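You operate a simulated robot arm through the tools that you are given. There is no shell and no other tool.

You are at the controls of a simulated robot arm. One attempt, no reset.

## Task
Load the uncured shell into the hand mould and bolt it shut.
Fine: top half on its dowels, both bolts tight.

The check looks at the end state, three seconds after you hand in, the way a careful person would. Anything else that was tipped, shoved, dropped, spilled or broken makes it a failure.

## Robot
A 7-joint arm with a two-finger parallel gripper, fixed in place. Base frame: the origin is on the floor under the middle of its stand, x ahead of it, y to its left, z up; the work surface is at about z = 800. Units: mm, degrees, N and s.
It reaches about 1479 mm from its shoulder. Its first joint turns from -166.0 to 166.0 degrees. Payload 4.4 kg.
Tool frame: the origin (TCP) lies between the finger pads and is the grasp point; the fingertips stand 23 mm ahead of it; z points along the fingers, y is the line along which they close. The gripper opens to 94 mm. The fingers are 38 mm wide and 10 mm thick; the gripper's body (54 by 96 mm) begins 39 mm behind the TCP.
Orientation is told as [roll, pitch, yaw] about the base's x, y, z axes, in that order, counted from this pose: with the fingers straight down and closing along the base's y, the tool's x points along the base's -x, its y along +y and its z along -z.

## Interface
- The arm moves only by the tool arm_command. Its argument "increments" is a list that holds one entry, the list of rows, each a list of 7 numbers: the shift along the tool's x, y, z in units of 100 mm (1.0 is 100 mm), then the turn, a rotation vector about the tool's x, y, z in units of 60 degrees (1.0 is 60 degrees), then the gripper command, from -1 (shut) to 1 (fully open), values between in proportion. In form: [[[tx, ty, tz, rx, ry, rz, hand], ...]]. A call has 1 to 20 rows; each row is the pose to reach, as a shift and turn from the pose commanded when the call began, along the tool's axes at that moment. A call with a number of a shift or a turn outside -1 to 1 is refused whole. A row lasts 0.2 s, in which the tool goes at most 50 mm and 8.6 degrees; a call with a longer step from one row to the next is refused whole, and so is a gripper value outside its range. A pose out of reach is approached as far as the arm can. The call stops where the force on the tool passes 40 N (or 10 N more than at its start, if that is more) or the arm is blocked; 0.2 s more then pass. Each finger travels about 72 mm/s and halts on what it meets, pressing with about 20 N; the grip force reading is that of the motor and also rises with nothing between the fingers. The clock runs only during rows and for 0.2 s after the last one: add rows that repeat a pose to give the fingers time. It gives the time, the measured TCP pose, the force on the tool (base axes), the opening and the grip force at its end, in the units of the frame above (readings bear some noise), with the torque about the TCP (base axes, N m) and any sound that the robot's microphone picked up.
- Cameras (640 x 400 px; columns grow to the right, rows downward): "scene" is fixed at [396.8, -499.4, 1588.6]; the picture's right is [0.90, -0.44, 0.00], its down [-0.29, -0.60, -0.75] and it looks along [0.33, 0.67, -0.66] (base axes); focal length 371 px, centre (320, 200). "wrist" rides on the gripper at [87, 16, -74] in the tool frame; the picture's right is [-0.18, 0.98, 0.00], its down [-0.58, -0.11, -0.81] and it looks along [-0.79, -0.15, 0.59] (tool axes); focal length 243 px, centre (320, 200). There is no depth. A picture from a camera that has moved, and an enlarged one, comes with that camera's place and axes in the base frame and with its lens.
- camera(camera): a new picture of that camera. It takes no simulated time.
- close_up(camera, box): a new picture of the part [left, top, right, bottom] of that camera's present view, enlarged. It takes no simulated time.
- job_done(): hands the job in; it is judged then, once.

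Nothing tells you positions but the pictures and the camera data. Unless the task says otherwise, let go and move clear before handing in.

The tools are called after "Call:" as name(argument=value, ...) on one line, values as JSON. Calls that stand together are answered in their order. arm_command: Moves the arm, as the interface text tells. Its arguments: {"type":"object","properties":{"increments":{"type":"array"}},"required":["increments"]} The other tools are called the same way: camera (camera) takes a picture; close_up (camera, box) takes an enlarged picture of a part of a camera's view; job_done () hands the job in.

At the start:

```text
time: 0.0
tool_pos: [738.8, 306.7, 1117.5]
ee_rot: [0.1, -0.1, 0.0]
contact_force: [0.8, -1.2, 0.7]
torque: [-0.02, -0.01, -0.04]
grip_width: 94.1
gripper_force: 0.0
```

scene: 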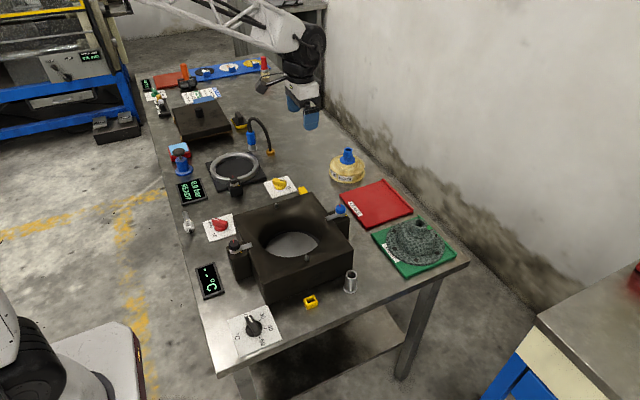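
wrist: 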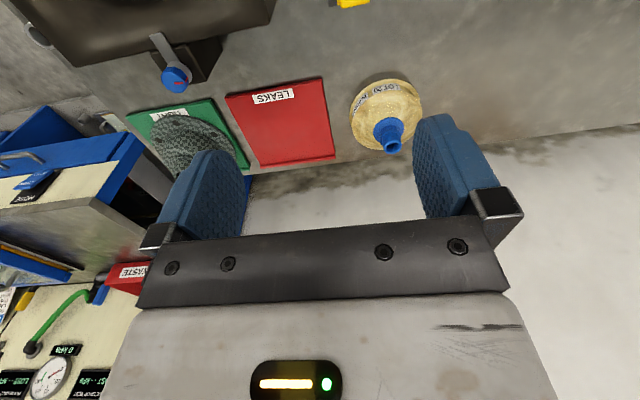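

I see a bench with a black mould half (square block with a round bore), another dark plate with a post, a tan shell with a blue valve, and various stations. I'll look closely before moving.

Call:
close_up(camera="scene", box=[180, 170, 380, 320])

Call:
close_up(camera="scene", box=[130, 50, 290, 150])

Call:
close_up(camera="scene", box=[160, 110, 320, 210])

Call:
close_up(camera="scene", box=[300, 130, 480, 290])

Call:
close_up(camera="scene", box=[180, 250, 380, 380])

```text
2.67 times, centred on (280, 245) of scene
camera zoom: at [396.8, -499.4, 1588.6], right [0.9, -0.44, 0.0], down [-0.29, -0.6, -0.75], along [0.33, 0.67, -0.66], focal length 989 px, centre (427, 80)
```

zoom: 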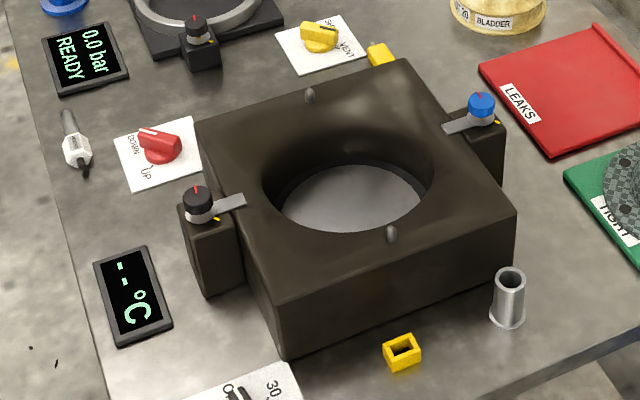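

```text
4.00 times, centred on (210, 100) of scene
camera zoom: at [396.8, -499.4, 1588.6], right [0.9, -0.44, 0.0], down [-0.29, -0.6, -0.75], along [0.33, 0.67, -0.66], focal length 1484 px, centre (760, 600)
```

zoom: 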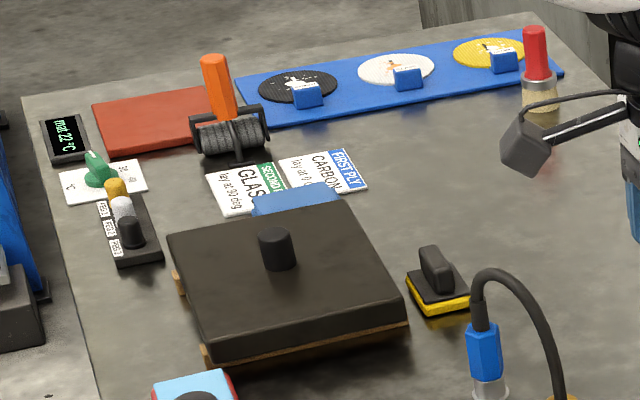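

```text
4.00 times, centred on (240, 160) of scene
camera zoom: at [396.8, -499.4, 1588.6], right [0.9, -0.44, 0.0], down [-0.29, -0.6, -0.75], along [0.33, 0.67, -0.66], focal length 1484 px, centre (640, 360)
```

zoom: 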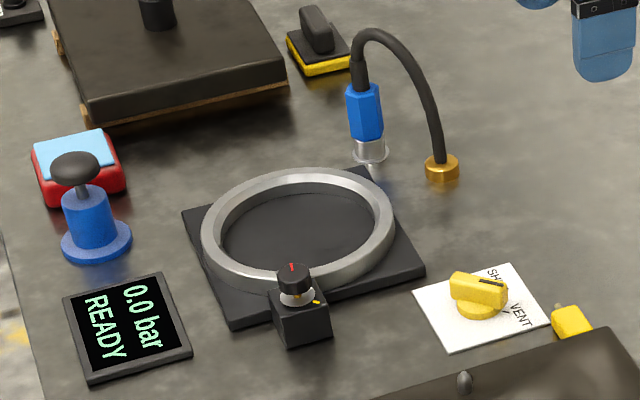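

```text
2.50 times, centred on (390, 210) of scene
camera zoom: at [396.8, -499.4, 1588.6], right [0.9, -0.44, 0.0], down [-0.29, -0.6, -0.75], along [0.33, 0.67, -0.66], focal length 927 px, centre (145, 175)
```

zoom: 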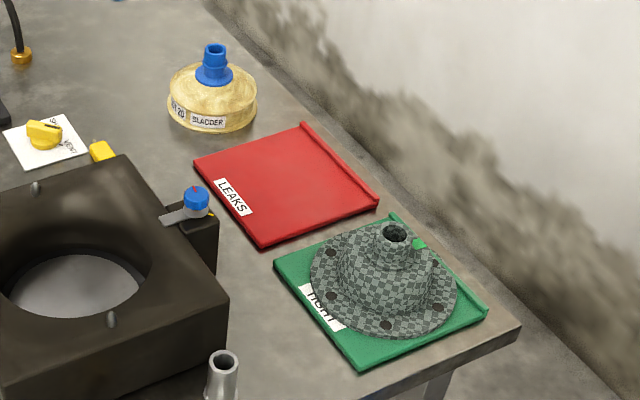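

```text
3.08 times, centred on (280, 315) of scene
camera zoom: at [396.8, -499.4, 1588.6], right [0.9, -0.44, 0.0], down [-0.29, -0.6, -0.75], along [0.33, 0.67, -0.66], focal length 1141 px, centre (443, -154)
```

zoom: 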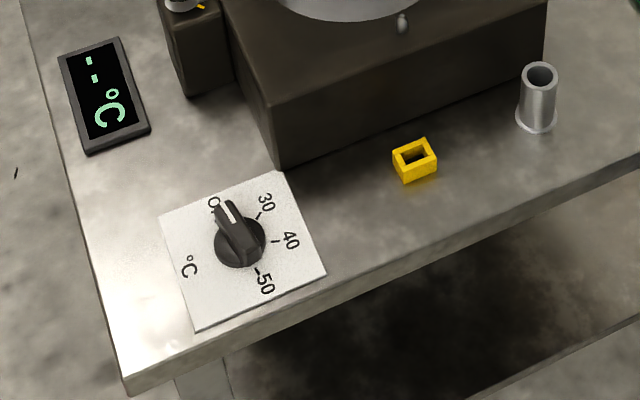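

The mould base is around (613, 113), a dark plate with a post around (573, 942), and the checked dome is on the green "TIGHT" tray. I don't yet know which item is the uncured shell or which is the top half, so I'll look at the rest.

Call:
close_up(camera="scene", box=[0, 0, 160, 150])

Call:
close_up(camera="scene", box=[480, 240, 640, 400])

Call:
close_up(camera="scene", box=[120, 0, 330, 110])

Call:
close_up(camera="wrist", box=[0, 0, 240, 200])

Call:
close_up(camera="wrist", box=[0, 200, 160, 400])

Call:
close_up(camera="wrist", box=[220, 0, 480, 180])

```text
2.67 times, centred on (80, 75) of scene
camera zoom: at [396.8, -499.4, 1588.6], right [0.9, -0.44, 0.0], down [-0.29, -0.6, -0.75], along [0.33, 0.67, -0.66], focal length 989 px, centre (960, 533)
```

zoom: 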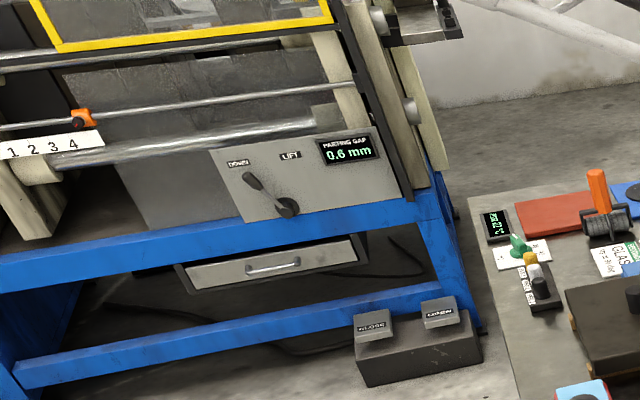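

```text
2.50 times, centred on (560, 320) of scene
camera zoom: at [396.8, -499.4, 1588.6], right [0.9, -0.44, 0.0], down [-0.29, -0.6, -0.75], along [0.33, 0.67, -0.66], focal length 927 px, centre (-280, -100)
```

zoom: 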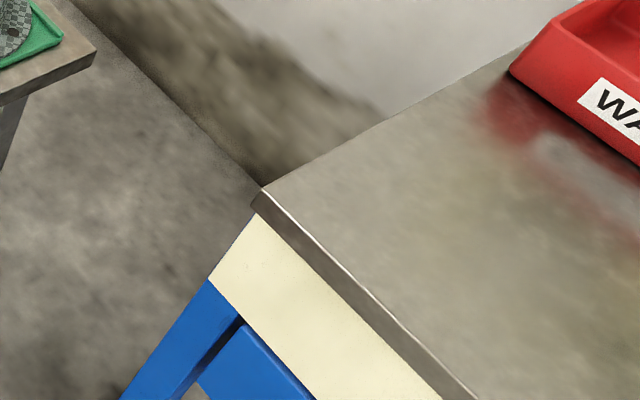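

```text
3.05 times, centred on (225, 55) of scene
camera zoom: at [396.8, -499.4, 1588.6], right [0.9, -0.44, 0.0], down [-0.29, -0.6, -0.75], along [0.33, 0.67, -0.66], focal length 1130 px, centre (610, 642)
```

zoom: 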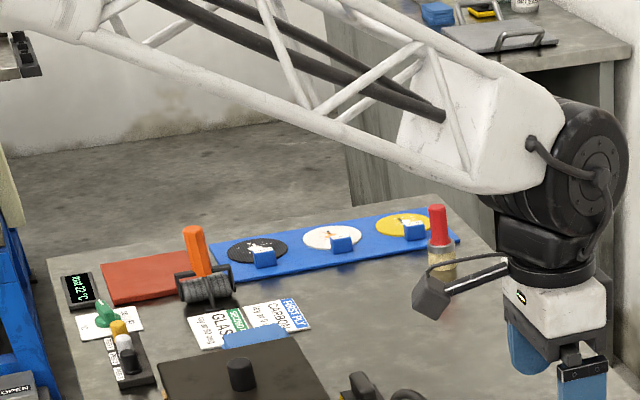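

```text
2.00 times, centred on (120, 100) of wrist
camera zoom: at [652.6, 324.7, 1190.3], right [0.18, 0.98, 0.0], down [0.58, -0.11, 0.81], along [0.79, -0.15, -0.59], focal length 485 px, centre (720, 400)
```

zoom: 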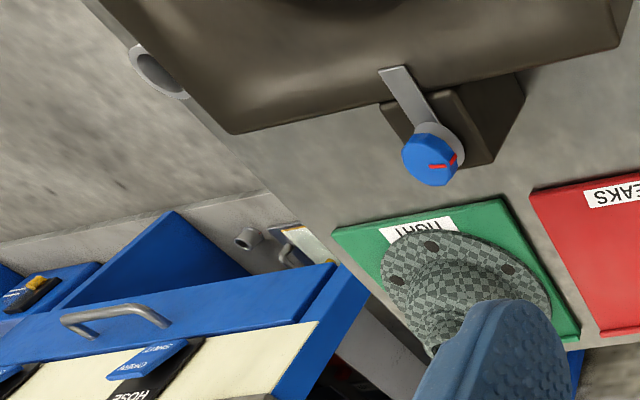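

```text
2.00 times, centred on (80, 300) of wrist
camera zoom: at [652.6, 324.7, 1190.3], right [0.18, 0.98, 0.0], down [0.58, -0.11, 0.81], along [0.79, -0.15, -0.59], focal length 485 px, centre (800, 0)
```

zoom: 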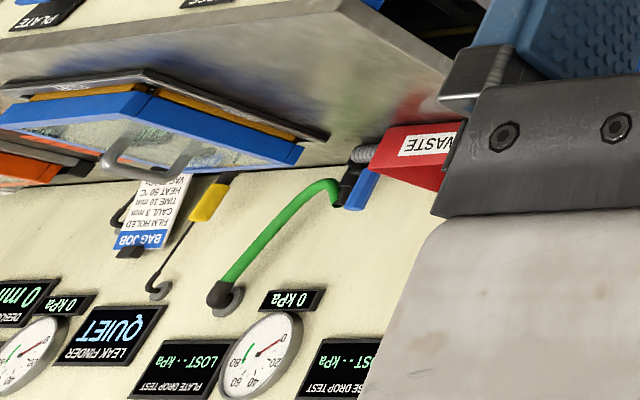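

```text
2.22 times, centred on (350, 90) of wrist
camera zoom: at [652.6, 324.7, 1190.3], right [0.18, 0.98, 0.0], down [0.58, -0.11, 0.81], along [0.79, -0.15, -0.59], focal length 539 px, centre (253, 444)
```

zoom: 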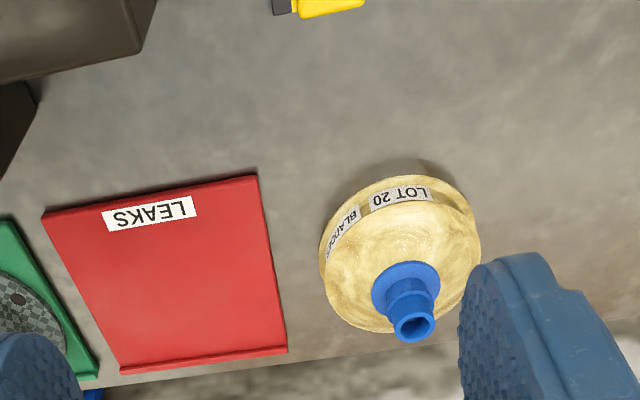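

The shell isn't clearly identified yet, so I'll turn the tool about its vertical axis to look around with the wrist camera.

Call:
arm_command(increments=[[[0, 0, 0, 0, 0, 0.125, 1], [0, 0, 0, 0, 0, 0.25, 1], [0, 0, 0, 0, 0, 0.375, 1], [0, 0, 0, 0, 0, 0.5, 1], [0, 0, 0, 0, 0, 0.625, 1], [0, 0, 0, 0, 0, 0.75, 1], [0, 0, 0, 0, 0, 0.875, 1], [0, 0, 0, 0, 0, 1.0, 1]]])

Call:
camera(camera="wrist")

```text
time: 1.8
tool_pos: [739.8, 306.3, 1115.6]
ee_rot: [0.0, 0.0, -60.0]
contact_force: [-0.1, -0.5, -0.6]
torque: [0.0, 0.01, 0.02]
grip_width: 94.0
gripper_force: 0.1
```

```text
taken
camera wrist: at [710.2, 391.9, 1190.3], right [0.94, 0.33, 0.0], down [0.19, -0.56, 0.81], along [0.27, -0.76, -0.59], focal length 243 px, centre (320, 200)
```

wrist: 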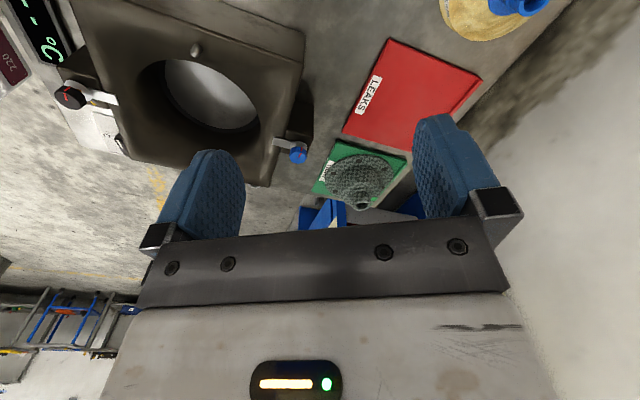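

The mould base and trays are visible, and there's another bench far behind. I'll keep turning to see the rest.

Call:
arm_command(increments=[[[0, 0, 0, 0, 0, 0.125, 1], [0, 0, 0, 0, 0, 0.25, 1], [0, 0, 0, 0, 0, 0.375, 1], [0, 0, 0, 0, 0, 0.5, 1], [0, 0, 0, 0, 0, 0.625, 1], [0, 0, 0, 0, 0, 0.75, 1], [0, 0, 0, 0, 0, 0.875, 1], [0, 0, 0, 0, 0, 1.0, 1]]])

Call:
camera(camera="wrist")

Call:
close_up(camera="wrist", box=[0, 0, 320, 200])

```text
time: 3.6
tool_pos: [740.9, 306.5, 1117.2]
ee_rot: [0.1, 0.1, -120.1]
contact_force: [-0.8, -0.5, 0.1]
torque: [-0.01, 0.01, 0.01]
grip_width: 94.1
gripper_force: 0.0
```

```text
taken
camera wrist: at [796.8, 375.0, 1190.1], right [0.76, -0.65, 0.0], down [-0.39, -0.45, 0.81], along [-0.52, -0.61, -0.59], focal length 243 px, centre (320, 200)
```

wrist: 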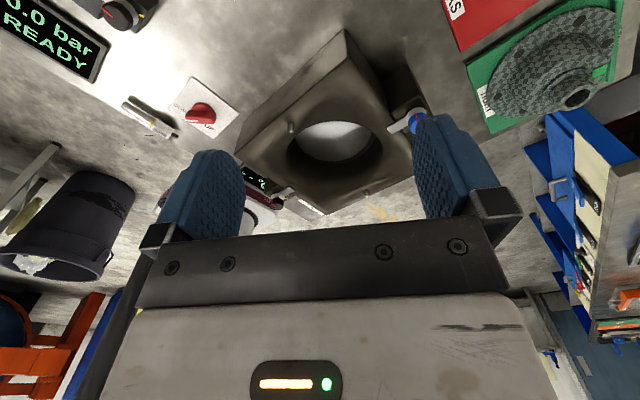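

```text
2.00 times, centred on (160, 100) of wrist
camera zoom: at [796.8, 375.0, 1190.1], right [0.76, -0.65, 0.0], down [-0.39, -0.45, 0.81], along [-0.52, -0.61, -0.59], focal length 485 px, centre (640, 400)
```

zoom: 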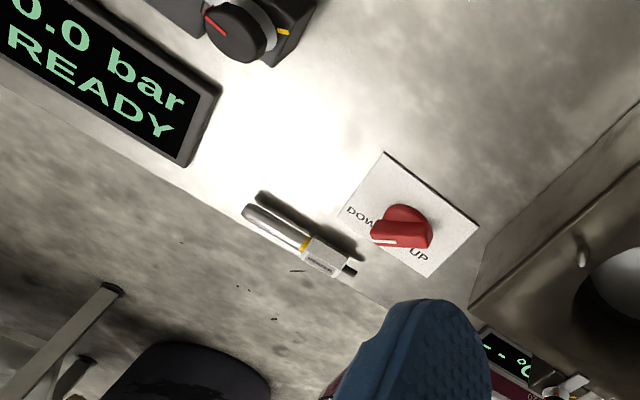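

There's a pen-like bolt driver or probe lying near the red UP/DOWN knob. Next I'll turn back the other way while shifting left, to inspect the far end of the bench.

Call:
arm_command(increments=[[[0.125, -0.07, -0.125, 0, 0, -0.125, 1], [0.25, -0.14, -0.25, 0, 0, -0.25, 1], [0.375, -0.21, -0.375, 0, 0, -0.375, 1], [0.5, -0.28, -0.5, 0, 0, -0.5, 1], [0.625, -0.35, -0.625, 0, 0, -0.625, 1], [0.75, -0.42, -0.75, 0, 0, -0.75, 1], [0.875, -0.5, -0.875, 0, 0, -0.875, 1], [1.0, -0.57, -1.0, 0, 0, -1.0, 1]]])

Call:
arm_command(increments=[[[-0.125, 0.07, -0.125, 0, 0, -0.125, 1], [-0.25, 0.14, -0.25, 0, 0, -0.25, 1], [-0.375, 0.21, -0.375, 0, 0, -0.375, 1], [-0.3, 0.28, -0.5, 0, 0, -0.5, 1], [-0.3, 0.35, -0.5, 0, 0, -0.625, 1], [-0.3, 0.42, -0.5, 0, 0, -0.75, 1], [-0.3, 0.5, -0.5, 0, 0, -0.875, 1], [-0.3, 0.57, -0.5, 0, 0, -1.0, 1]]])

Call:
arm_command(increments=[[[0, 0.1, 0, 0, 0, -0.125, 1], [0, 0.2, 0, 0, 0, -0.25, 1], [0, 0.3, 0, 0, 0, -0.375, 1], [0, 0.4, 0, 0, 0, -0.5, 1], [0, 0.5, 0, 0, 0, -0.625, 1], [0, 0.6, 0, 0, 0, -0.75, 1], [0, 0.7, 0, 0, 0, -0.875, 1], [0, 0.8, 0, 0, 0, -1.0, 1]]])

Call:
camera(camera="wrist")

```text
time: 5.4
tool_pos: [738.9, 423.5, 1217.7]
ee_rot: [0.2, 0.0, -59.9]
contact_force: [0.1, 0.3, 0.0]
torque: [-0.02, -0.02, -0.02]
grip_width: 94.1
gripper_force: 0.1
```

```text
time: 7.2
tool_pos: [803.7, 424.1, 1268.3]
ee_rot: [0.1, -0.1, 0.1]
contact_force: [0.1, 0.0, 0.5]
torque: [-0.05, -0.01, -0.03]
grip_width: 93.8
gripper_force: 0.0
```

```text
time: 9.0
tool_pos: [804.4, 504.9, 1267.6]
ee_rot: [-0.1, -0.1, 60.1]
contact_force: [-0.2, -0.1, -0.2]
torque: [0.02, 0.02, -0.04]
grip_width: 93.9
gripper_force: 0.0
```

```text
taken
camera wrist: at [746.6, 439.2, 1340.7], right [-0.76, 0.65, 0.0], down [0.38, 0.45, 0.81], along [0.53, 0.61, -0.59], focal length 243 px, centre (320, 200)
```

wrist: 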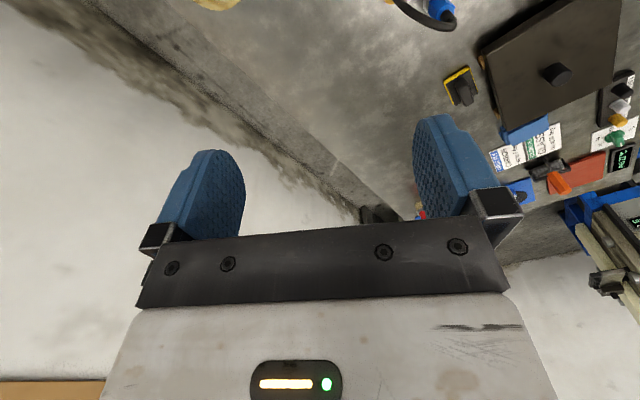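

I can see the dark plate and the far end of the bench. I'll turn further for a full view there.

Call:
arm_command(increments=[[[0.1, 0.1, 0, 0, 0, -0.125, 1], [0.2, 0.2, 0, 0, 0, -0.25, 1], [0.1, 0.3, 0, 0, 0, -0.375, 1], [0, 0.4, 0, 0, 0, -0.5, 1], [0, 0.5, 0, 0, 0, -0.625, 1], [0, 0.6, 0, 0, 0, -0.75, 1], [0, 0.7, 0, 0, 0, -0.875, 1], [0, 0.8, 0, 0, 0, -1.0, 1]]])

Call:
camera(camera="wrist")

Call:
close_up(camera="wrist", box=[200, 0, 500, 200])

```text
time: 10.8
tool_pos: [734.2, 544.6, 1266.2]
ee_rot: [-0.1, 0.0, 120.1]
contact_force: [-0.2, -0.1, 0.8]
torque: [-0.04, -0.04, 0.01]
grip_width: 93.9
gripper_force: 0.0
```

```text
taken
camera wrist: at [762.9, 462.7, 1341.0], right [-0.94, -0.33, 0.0], down [-0.2, 0.56, 0.81], along [-0.27, 0.76, -0.59], focal length 243 px, centre (320, 200)
```

wrist: 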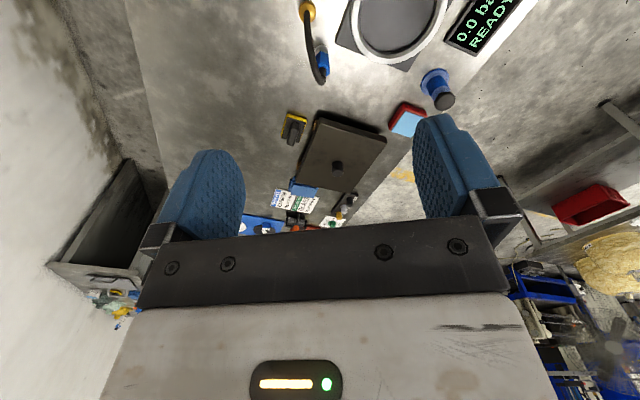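

```text
2.00 times, centred on (350, 100) of wrist
camera zoom: at [762.9, 462.7, 1341.0], right [-0.94, -0.33, 0.0], down [-0.2, 0.56, 0.81], along [-0.27, 0.76, -0.59], focal length 485 px, centre (260, 400)
```

zoom: 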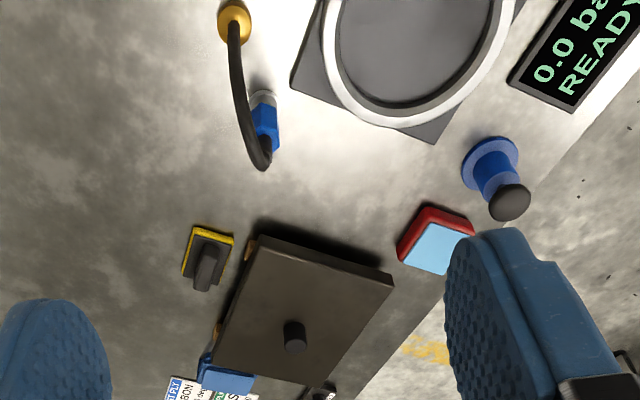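

The dark square plate with a round post, parked on wooden battens at the left, is likely the mould's top half. I'll move in for a better view of it.

Call:
arm_command(increments=[[[-0.25, 0, 0.25, 0, 0, 0.07, 1], [-0.5, 0, 0.5, 0, 0, 0.14, 1], [-0.75, 0, 0.75, 0, 0, 0.21, 1], [-1.0, 0, 0.8, 0, 0, 0.28, 1], [-1.0, 0, 0.8, 0, 0, 0.35, 1], [-1.0, 0, 0.8, 0, 0, 0.42, 1], [-1.0, 0, 0.8, 0, 0, 0.5, 1]]])

Call:
arm_command(increments=[[[-0.25, 0, 0, 0, 0, 0, 1], [-0.5, 0, 0, 0, 0, 0, 1], [-0.75, 0, 0, 0, 0, 0, 1], [-1.0, 0, 0, 0, 0, 0, 1]]])

Call:
camera(camera="wrist")

```text
time: 12.4
tool_pos: [685.2, 631.4, 1186.5]
ee_rot: [0.0, -0.2, 89.9]
contact_force: [0.2, -0.3, -0.2]
torque: [0.0, -0.05, 0.02]
grip_width: 93.8
gripper_force: 0.1
```

```text
time: 13.4
tool_pos: [685.4, 731.6, 1187.0]
ee_rot: [-0.1, -0.1, 90.1]
contact_force: [-0.1, 0.0, 0.9]
torque: [-0.01, -0.03, 0.0]
grip_width: 94.1
gripper_force: 0.1
```

```text
taken
camera wrist: at [668.3, 646.1, 1261.5], right [-0.98, 0.18, 0.0], down [0.11, 0.58, 0.81], along [0.15, 0.79, -0.59], focal length 243 px, centre (320, 200)
```

wrist: 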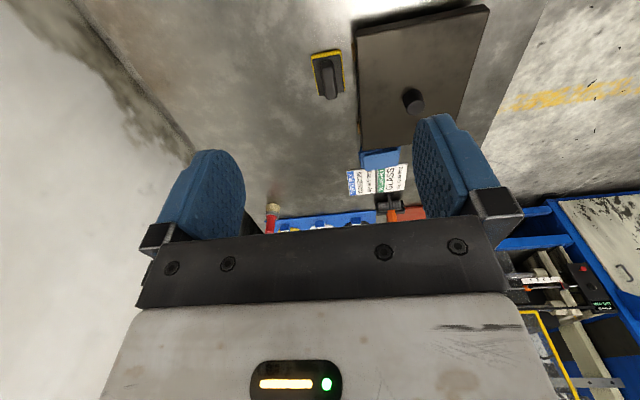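

Call:
close_up(camera="wrist", box=[300, 0, 520, 130])

Call:
close_up(camera="wrist", box=[240, 140, 440, 240])

Call:
camera(camera="scene")

```text
2.91 times, centred on (410, 65) of wrist
camera zoom: at [668.3, 646.1, 1261.5], right [-0.98, 0.18, 0.0], down [0.11, 0.58, 0.81], along [0.15, 0.79, -0.59], focal length 706 px, centre (58, 593)
```

zoom: 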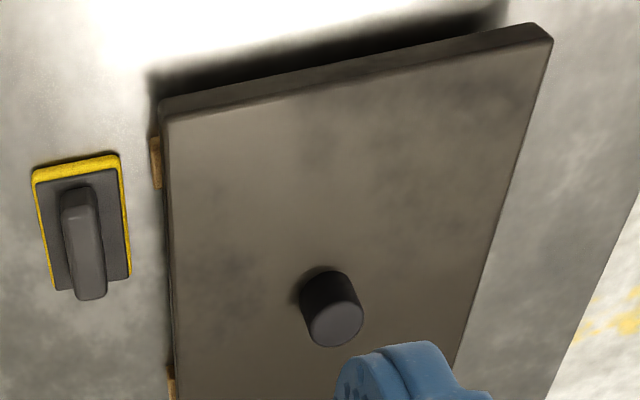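

```text
3.20 times, centred on (340, 190) of wrist
camera zoom: at [668.3, 646.1, 1261.5], right [-0.98, 0.18, 0.0], down [0.11, 0.58, 0.81], along [0.15, 0.79, -0.59], focal length 776 px, centre (256, 232)
```

zoom: 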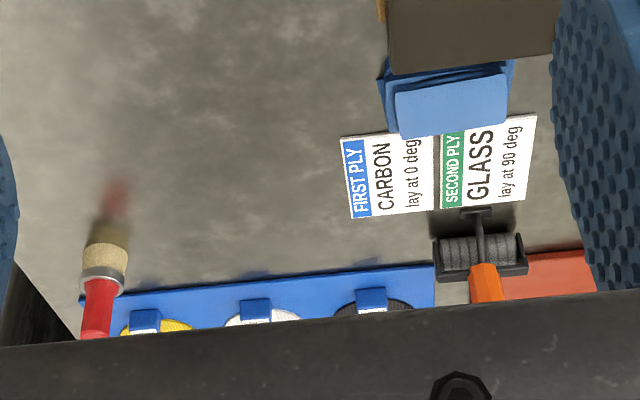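

```text
taken
```

scene: 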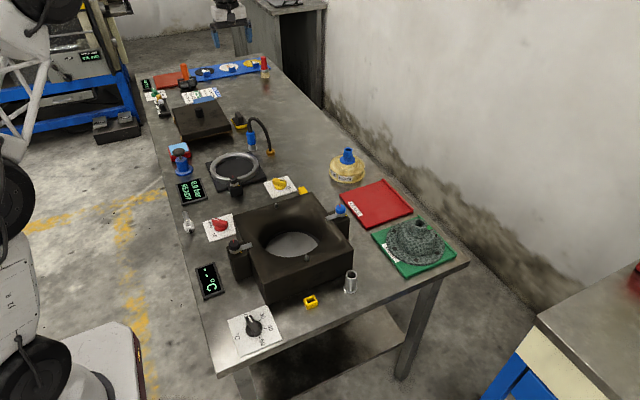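

I take the dark plate as the mould top half, parked on battens with a graspable post. Next I'll go and look at the checked dome and the mould cavity up close.

Call:
arm_command(increments=[[[0.2, 0, 0, 0, 0, 0.125, 1], [0.4, 0, 0, 0, 0, 0.25, 1], [0.6, 0, 0, 0, 0, 0.375, 1], [0.8, 0, 0, 0, 0, 0.5, 1], [0.9, 0, 0, 0, 0, 0.625, 1], [1.0, 0, 0, 0, 0, 0.75, 1]]])

Call:
arm_command(increments=[[[0.3, -0.3, 0, 0, 0, 0, 1], [0.6, -0.6, 0, 0, 0, 0, 1], [0.9, -0.9, 0, 0, 0, 0, 1], [1, -1, 0, 0, 0, 0, 1]]])

Call:
arm_command(increments=[[[0.3, -0.3, 0, 0, 0, 0, 1], [0.6, -0.6, 0, 0, 0, 0, 1], [0.9, -0.9, 0, 0, 0, 0, 1], [1, -1, 0, 0, 0, 0, 1]]])

Call:
arm_command(increments=[[[0.3, -0.3, 0, 0, 0, 0, 1], [0.6, -0.6, 0, 0, 0, 0, 1], [0.9, -0.9, 0, 0, 0, 0, 1], [1, -1, 0, 0, 0, 0, 1]]])

Call:
camera(camera="wrist")

```text
time: 14.8
tool_pos: [685.4, 631.1, 1186.5]
ee_rot: [-0.1, -0.2, 44.9]
contact_force: [0.4, 0.3, 0.3]
torque: [-0.01, 0.01, -0.04]
grip_width: 94.0
gripper_force: 0.1
```

```text
time: 15.8
tool_pos: [685.5, 487.7, 1186.2]
ee_rot: [0.0, 0.0, 45.0]
contact_force: [-0.9, -0.3, -0.3]
torque: [-0.01, 0.04, 0.02]
grip_width: 93.7
gripper_force: 0.2
```

```text
time: 16.8
tool_pos: [685.2, 348.9, 1187.2]
ee_rot: [0.0, -0.1, 44.9]
contact_force: [0.5, 0.1, -1.5]
torque: [0.0, 0.01, -0.01]
grip_width: 93.9
gripper_force: 0.1
```

```text
time: 17.8
tool_pos: [683.8, 207.1, 1186.4]
ee_rot: [-0.1, -0.2, 45.0]
contact_force: [0.4, -0.3, 0.5]
torque: [-0.01, -0.01, 0.0]
grip_width: 94.1
gripper_force: 0.1
```

```text
taken
camera wrist: at [611.1, 159.3, 1260.1], right [-0.56, 0.83, 0.0], down [0.49, 0.33, 0.81], along [0.67, 0.46, -0.59], focal length 243 px, centre (320, 200)
```

wrist: 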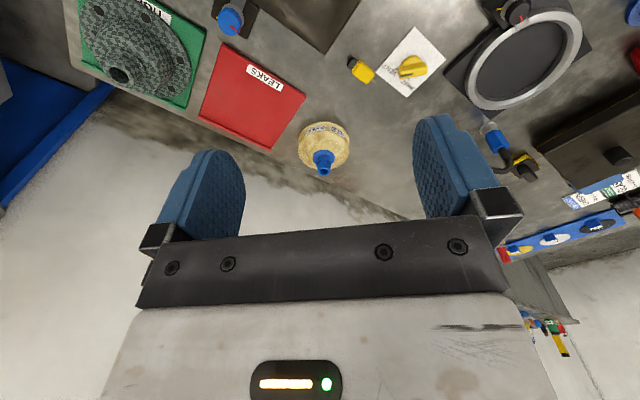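

The dome and bladder are in view; I'll get closer to the dome.

Call:
arm_command(increments=[[[0.2, -0.2, 0, 0, 0, 0.13, 1], [0.4, -0.4, 0, 0, 0, 0.26, 1], [0.6, -0.6, 0, 0, 0, 0.39, 1], [0.7, -0.7, 0, 0, 0, 0.52, 1], [0.8, -0.8, 0, 0, 0, 0.65, 1], [0.9, -0.9, 0, 0, 0, 0.75, 1]]])

Call:
camera(camera="wrist")

Call:
close_up(camera="wrist", box=[160, 0, 480, 200])

```text
time: 19.2
tool_pos: [686.1, 78.8, 1186.2]
ee_rot: [0.1, -0.1, 0.0]
contact_force: [0.2, -0.2, 0.1]
torque: [-0.01, 0.01, -0.01]
grip_width: 94.1
gripper_force: 0.1
```

```text
taken
camera wrist: at [599.9, 96.4, 1260.0], right [0.19, 0.98, 0.0], down [0.58, -0.11, 0.81], along [0.79, -0.15, -0.59], focal length 243 px, centre (320, 200)
```

wrist: 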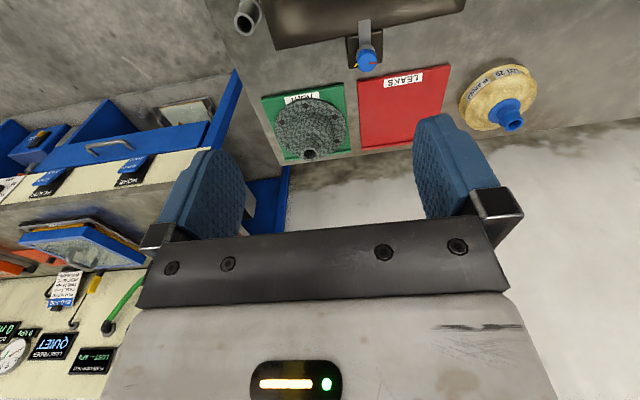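

```text
2.00 times, centred on (320, 100) of wrist
camera zoom: at [599.9, 96.4, 1260.0], right [0.19, 0.98, 0.0], down [0.58, -0.11, 0.81], along [0.79, -0.15, -0.59], focal length 485 px, centre (320, 400)
```

zoom: 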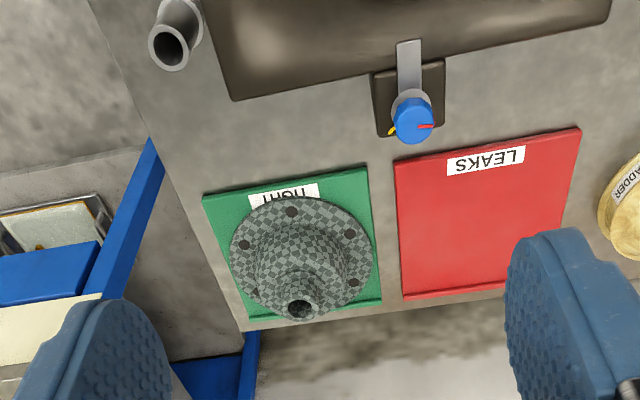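

The shell has a flange with holes and an open neck; the mould block is about 250 × 265 mm, with dowels at about (630, 265) and (630, 50). Now I'll zoom in on the clamp bolts and cavity.

Call:
close_up(camera="scene", box=[220, 220, 280, 260])

Call:
close_up(camera="scene", box=[310, 190, 370, 230])

Call:
close_up(camera="scene", box=[245, 185, 365, 265])

Call:
close_up(camera="scene", box=[370, 205, 460, 280])

Call:
close_up(camera="wrist", box=[320, 0, 410, 80])

Call:
close_up(camera="wrist", box=[0, 70, 260, 250])

```text
10.00 times, centred on (250, 240) of scene
camera zoom: at [396.8, -499.4, 1588.6], right [0.9, -0.44, 0.0], down [-0.29, -0.6, -0.75], along [0.33, 0.67, -0.66], focal length 3710 px, centre (1020, -200)
```

zoom: 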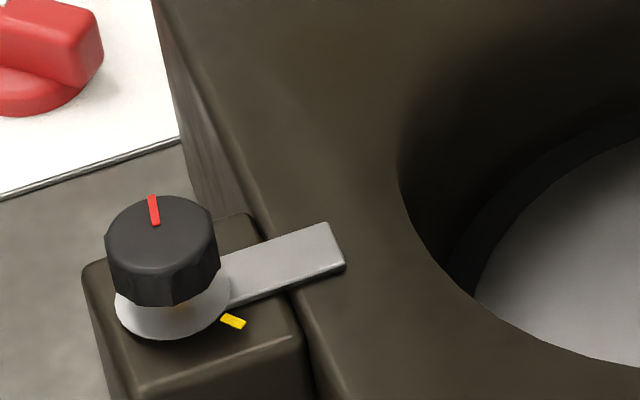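

```text
10.00 times, centred on (340, 210) of scene
camera zoom: at [396.8, -499.4, 1588.6], right [0.9, -0.44, 0.0], down [-0.29, -0.6, -0.75], along [0.33, 0.67, -0.66], focal length 3710 px, centre (120, 100)
```

zoom: 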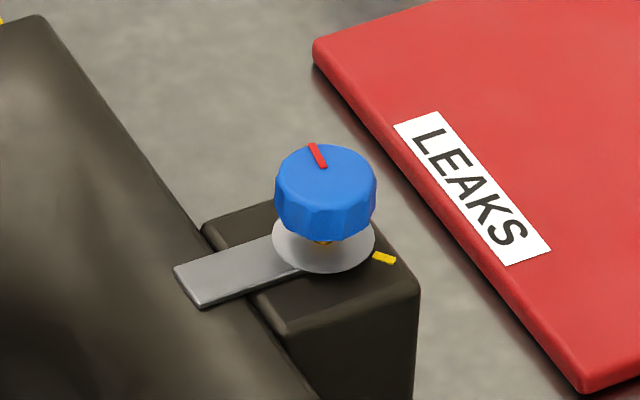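

```text
5.00 times, centred on (305, 225) of scene
camera zoom: at [396.8, -499.4, 1588.6], right [0.9, -0.44, 0.0], down [-0.29, -0.6, -0.75], along [0.33, 0.67, -0.66], focal length 1855 px, centre (395, 75)
```

zoom: 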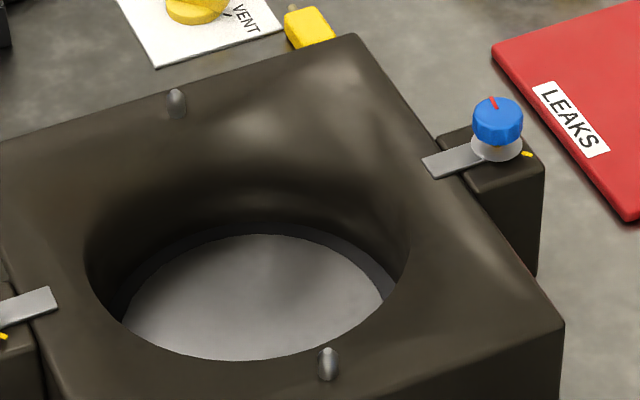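

```text
5.33 times, centred on (415, 242) of scene
camera zoom: at [396.8, -499.4, 1588.6], right [0.9, -0.44, 0.0], down [-0.29, -0.6, -0.75], along [0.33, 0.67, -0.66], focal length 1978 px, centre (-187, -27)
```

zoom: 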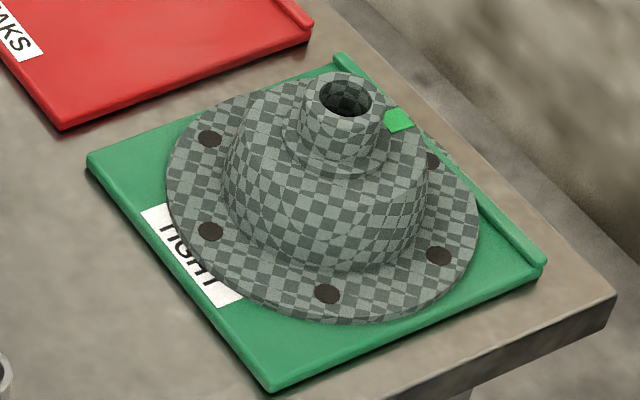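

```text
5.00 times, centred on (365, 40) of wrist
camera zoom: at [599.9, 96.4, 1260.0], right [0.19, 0.98, 0.0], down [0.58, -0.11, 0.81], along [0.79, -0.15, -0.59], focal length 1213 px, centre (95, 1000)
```

zoom: 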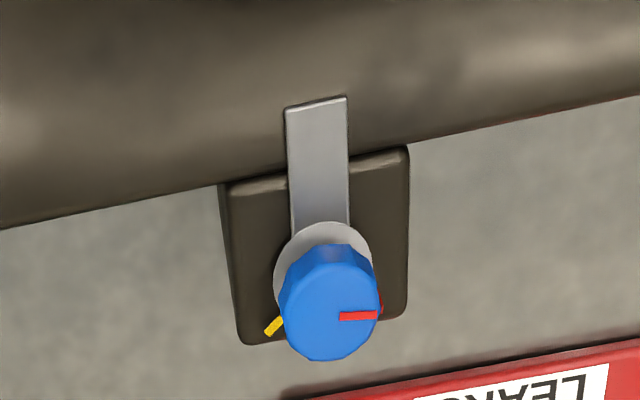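

```text
2.22 times, centred on (130, 160) of wrist
camera zoom: at [599.9, 96.4, 1260.0], right [0.19, 0.98, 0.0], down [0.58, -0.11, 0.81], along [0.79, -0.15, -0.59], focal length 539 px, centre (742, 289)
```

zoom: 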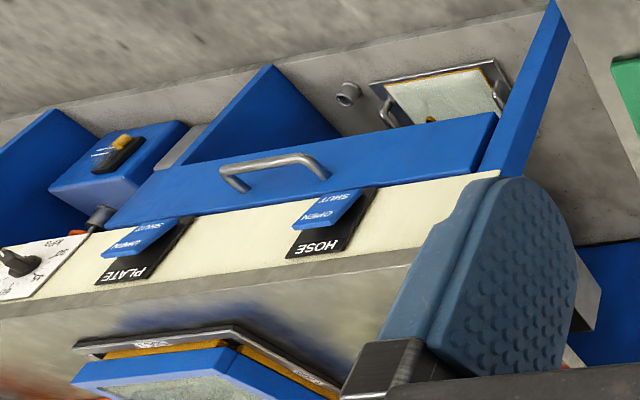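

The bolts have red pointer lines and yellow tight marks about 135° apart. I need accurate dimensions for the block, cavity and plate, so I'll zoom on the corners.

Call:
close_up(camera="scene", box=[240, 240, 320, 310])

Call:
close_up(camera="scene", box=[320, 220, 380, 300])

Call:
close_up(camera="scene", box=[225, 180, 345, 260])

Call:
close_up(camera="scene", box=[320, 140, 380, 190])

Call:
close_up(camera="scene", box=[165, 90, 245, 150])

```text
5.71 times, centred on (280, 275) of scene
camera zoom: at [396.8, -499.4, 1588.6], right [0.9, -0.44, 0.0], down [-0.29, -0.6, -0.75], along [0.33, 0.67, -0.66], focal length 2120 px, centre (549, -229)
```

zoom: 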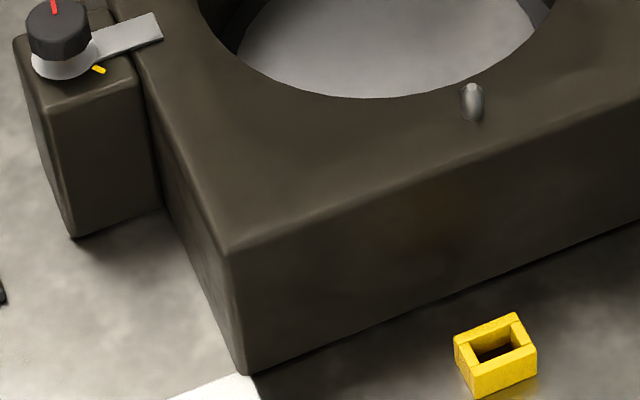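

```text
5.00 times, centred on (350, 260) of scene
camera zoom: at [396.8, -499.4, 1588.6], right [0.9, -0.44, 0.0], down [-0.29, -0.6, -0.75], along [0.33, 0.67, -0.66], focal length 1855 px, centre (170, -100)
```

zoom: 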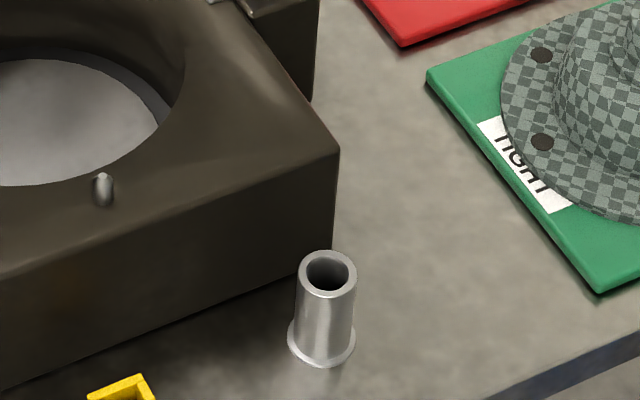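

```text
5.00 times, centred on (285, 220) of scene
camera zoom: at [396.8, -499.4, 1588.6], right [0.9, -0.44, 0.0], down [-0.29, -0.6, -0.75], along [0.33, 0.67, -0.66], focal length 1855 px, centre (495, 100)
```

zoom: 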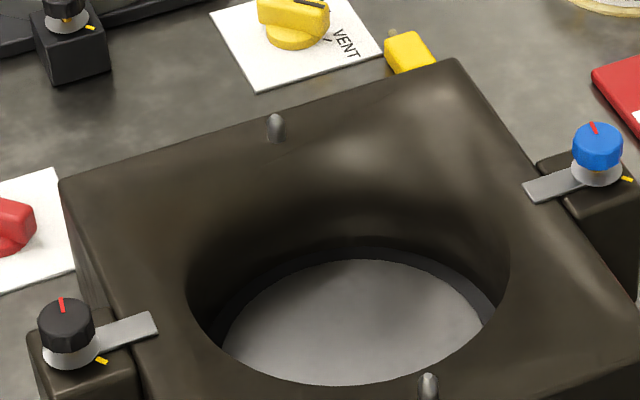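

```text
8.00 times, centred on (350, 165) of scene
camera zoom: at [396.8, -499.4, 1588.6], right [0.9, -0.44, 0.0], down [-0.29, -0.6, -0.75], along [0.33, 0.67, -0.66], focal length 2968 px, centre (80, 480)
```

zoom: 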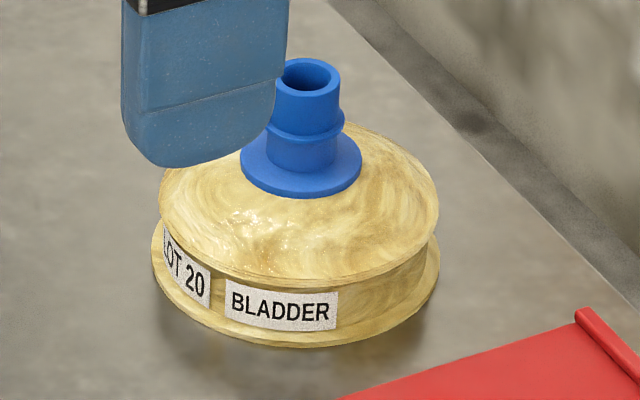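

```text
6.67 times, centred on (205, 120) of scene
camera zoom: at [396.8, -499.4, 1588.6], right [0.9, -0.44, 0.0], down [-0.29, -0.6, -0.75], along [0.33, 0.67, -0.66], focal length 2473 px, centre (1087, 733)
```

zoom: 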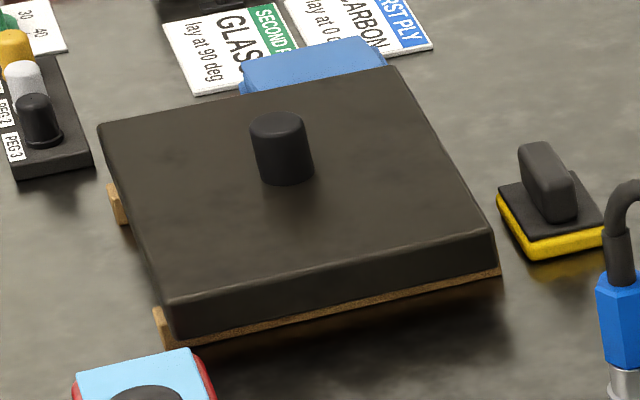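

The checked dome is about 163 mm across the flange and 78 mm tall. The cavity is about 165 mm across and 78 mm deep, so they match, and the tan part is labelled BLADDER. Before relying on that, I'll check the neighbouring benches for any other shell.

Call:
arm_command(increments=[[[0, -0.2, -0.1, 0, 0, 0.14, 1], [0, -0.4, -0.2, 0, 0, 0.28, 1], [0, -0.6, -0.3, 0, 0, 0.42, 1], [0, -0.8, -0.4, 0, 0, 0.5, 1], [0, -1, -0.5, 0, 0, 0.55, 1]]])

Call:
camera(camera="wrist")

Call:
close_up(camera="wrist", box=[0, 60, 320, 260])

```text
time: 20.4
tool_pos: [685.8, -20.0, 1236.2]
ee_rot: [0.1, -0.1, -33.1]
contact_force: [0.0, -0.4, 0.1]
torque: [0.0, -0.01, -0.01]
grip_width: 93.9
gripper_force: 0.0
```

```text
taken
camera wrist: at [621.7, 41.4, 1309.7], right [0.69, 0.72, 0.0], down [0.43, -0.41, 0.81], along [0.58, -0.56, -0.59], focal length 243 px, centre (320, 200)
```

wrist: 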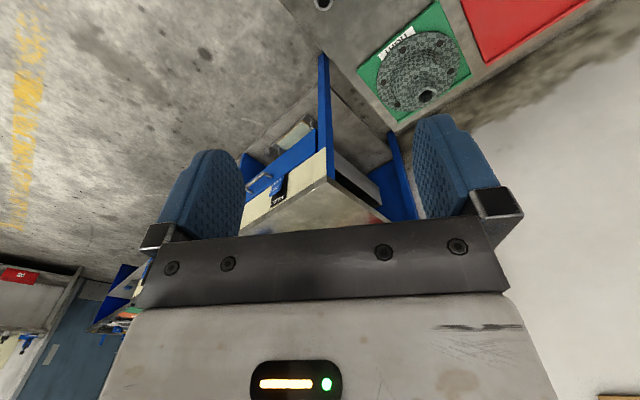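

```text
2.00 times, centred on (160, 160) of wrist
camera zoom: at [621.7, 41.4, 1309.7], right [0.69, 0.72, 0.0], down [0.43, -0.41, 0.81], along [0.58, -0.56, -0.59], focal length 485 px, centre (640, 280)
```

zoom: 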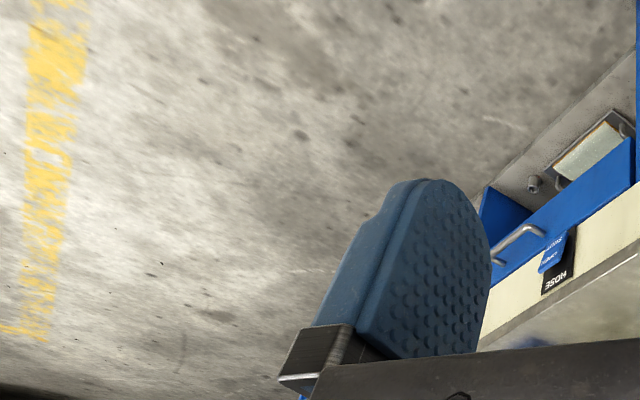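

The neighbouring bench is only a vacuum-bagging station, so the checked dome is the shell. Next I'll look down into the cavity.

Call:
arm_command(increments=[[[0.16, 0.09, 0.12, 0, 0, -0.11, 1], [0.32, 0.18, 0.24, 0, 0, -0.22, 1], [0.48, 0.27, 0.36, 0, 0, -0.33, 1], [0.64, 0.36, 0.48, 0, 0, -0.44, 1], [0.8, 0.45, 0.6, 0, 0, -0.552, 1]]])

Call:
arm_command(increments=[[[0.15, 0.3, 0.3, 0, 0, 0, 1], [0.3, 0.6, 0.5, 0, 0, 0, 1], [0.43, 0.75, 0.6, 0, 0, 0, 1]]])

Call:
camera(camera="wrist")

Call:
close_up(camera="wrist", box=[180, 0, 480, 180])

```text
time: 21.6
tool_pos: [641.2, 61.4, 1177.0]
ee_rot: [0.1, -0.2, 0.2]
contact_force: [0.4, 0.6, 1.1]
torque: [-0.02, 0.02, 0.05]
grip_width: 94.0
gripper_force: 0.0
```

```text
time: 22.4
tool_pos: [599.3, 136.1, 1117.3]
ee_rot: [0.0, -0.1, 0.0]
contact_force: [-0.7, -0.4, 0.8]
torque: [0.01, 0.02, 0.02]
grip_width: 93.9
gripper_force: 0.1
```

```text
taken
camera wrist: at [512.3, 153.1, 1191.1], right [0.18, 0.98, 0.0], down [0.58, -0.11, 0.81], along [0.79, -0.15, -0.59], focal length 243 px, centre (320, 200)
```

wrist: 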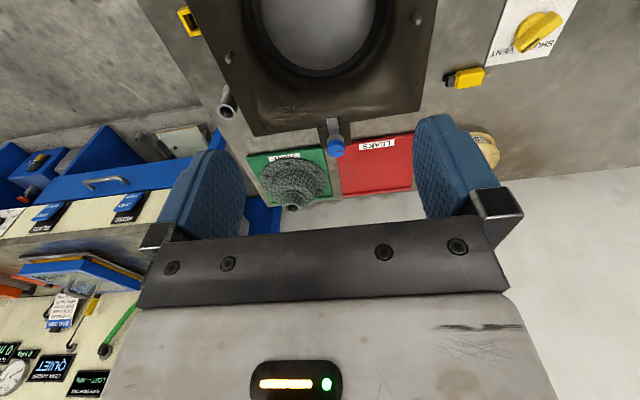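

```text
2.13 times, centred on (330, 90) of wrist
camera zoom: at [512.3, 153.1, 1191.1], right [0.18, 0.98, 0.0], down [0.58, -0.11, 0.81], along [0.79, -0.15, -0.59], focal length 518 px, centre (299, 435)
```

zoom: 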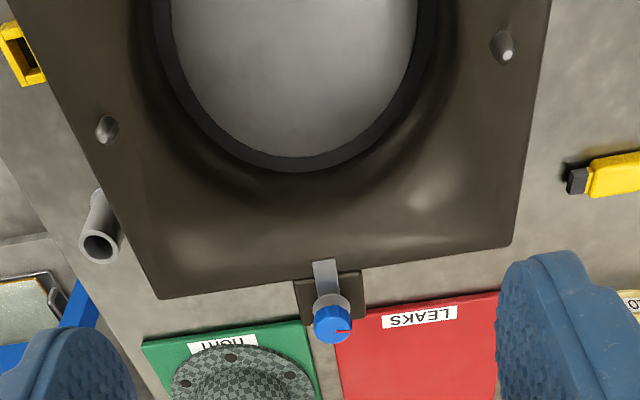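

I can see a light floor disc with a dark ring round it. I'll shift back to see the entire cavity and its depth.

Call:
arm_command(increments=[[[0.3, 0, -0.2, 0, 0, 0, 1], [0.6, 0, -0.4, 0, 0, 0, 1], [0.9, 0, -0.5, 0, 0, 0, 1]]])

Call:
close_up(camera="wrist", box=[180, 0, 500, 200])

Call:
camera(camera="scene")

```text
time: 23.2
tool_pos: [509.7, 135.1, 1165.6]
ee_rot: [0.0, -0.1, 0.2]
contact_force: [0.1, -0.4, -0.4]
torque: [-0.02, -0.03, 0.02]
grip_width: 93.9
gripper_force: 0.1
```

```text
2.00 times, centred on (340, 100) of wrist
camera zoom: at [421.6, 151.9, 1238.9], right [0.18, 0.98, 0.0], down [0.58, -0.11, 0.81], along [0.79, -0.15, -0.59], focal length 485 px, centre (280, 400)
```

zoom: 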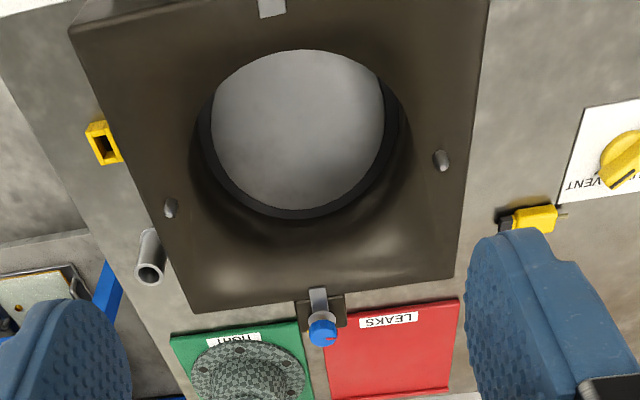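

```text
taken
```

scene: 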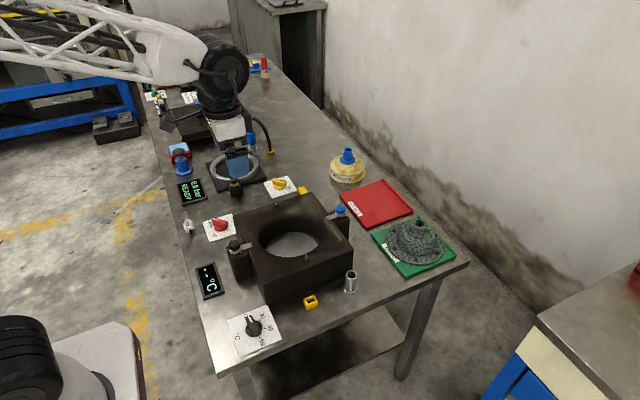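

The bore is straight, radius about 87 mm, with a dark flange seat around a light floor. The shell therefore goes in upright, flange down, neck up. I'll go to the shell now and check it closely.

Call:
arm_command(increments=[[[-0.3, -0.1, 0, 0, 0, 0.12, 1], [-0.6, -0.2, 0, 0, 0, 0.24, 1], [-0.9, -0.3, 0, 0, 0, 0.36, 1], [-1, -0.3, 0, 0, 0, 0.433, 1]]])

Call:
arm_command(increments=[[[-0.35, 0.08, 0.1, 0, 0, 0, 1], [-0.7, 0.16, 0.2, 0, 0, 0, 1], [-1, 0.22, 0.3, 0, 0, 0, 1]]])

Call:
arm_command(increments=[[[-0.35, 0.08, 0.1, 0, 0, 0, 1], [-0.7, 0.16, 0.2, 0, 0, 0, 1], [-1, 0.22, 0.3, 0, 0, 0, 1]]])

Call:
arm_command(increments=[[[-0.35, 0.08, 0.1, 0, 0, 0, 1], [-0.7, 0.16, 0.25, 0, 0, 0, 1], [-1, 0.22, 0.45, 0, 0, 0, 1]]])

Call:
camera(camera="wrist")

Call:
close_up(camera="wrist", box=[200, 0, 440, 160])

Call:
camera(camera="scene")

```text
time: 24.2
tool_pos: [609.4, 105.8, 1166.9]
ee_rot: [0.0, -0.2, -26.1]
contact_force: [0.3, -0.2, 0.2]
torque: [0.0, 0.0, 0.0]
grip_width: 94.0
gripper_force: 0.1
```

```text
time: 25.0
tool_pos: [710.2, 82.3, 1136.8]
ee_rot: [0.1, 0.0, -25.9]
contact_force: [-0.4, -0.1, 0.8]
torque: [-0.02, -0.04, 0.05]
grip_width: 94.4
gripper_force: 0.1
```

```text
time: 25.8
tool_pos: [808.0, 59.3, 1105.7]
ee_rot: [0.2, -0.1, -25.8]
contact_force: [0.2, -0.5, 0.1]
torque: [0.01, -0.01, 0.01]
grip_width: 93.9
gripper_force: 0.1
```

```text
time: 26.6
tool_pos: [909.4, 34.6, 1062.8]
ee_rot: [0.2, -0.2, -25.9]
contact_force: [-1.1, -0.1, 0.2]
torque: [0.0, 0.0, 0.05]
grip_width: 93.8
gripper_force: 0.1
```

```text
taken
camera wrist: at [837.6, 87.1, 1135.7], right [0.59, 0.8, 0.0], down [0.47, -0.35, 0.81], along [0.65, -0.48, -0.59], focal length 243 px, centre (320, 200)
```

wrist: 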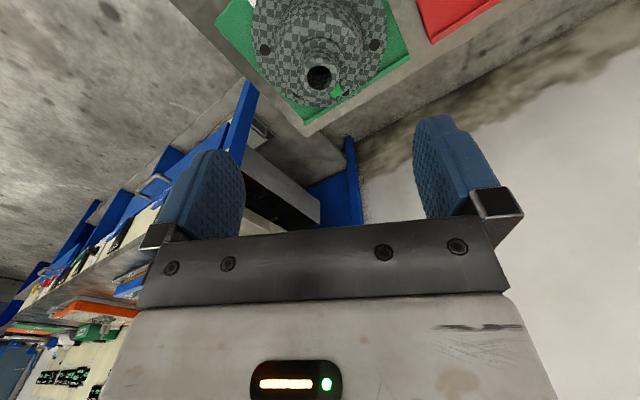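

```text
2.50 times, centred on (320, 80) of wrist
camera zoom: at [837.6, 87.1, 1135.7], right [0.59, 0.8, 0.0], down [0.47, -0.35, 0.81], along [0.65, -0.48, -0.59], focal length 606 px, centre (320, 500)
```

zoom: 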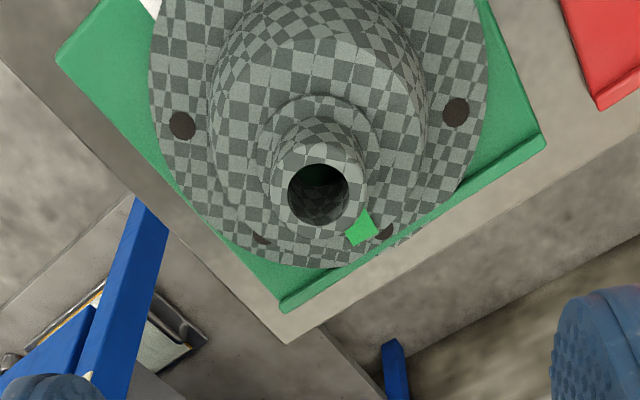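

```text
taken
```

scene: 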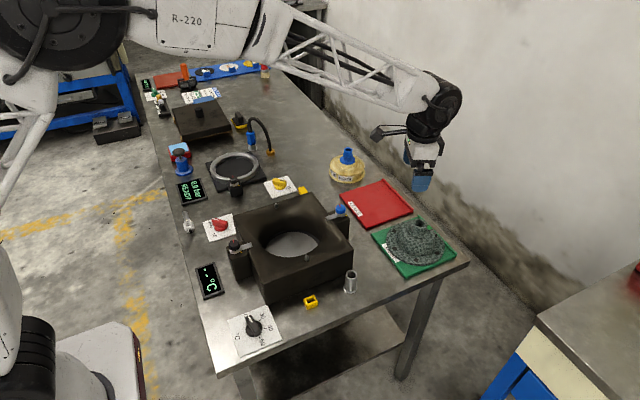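

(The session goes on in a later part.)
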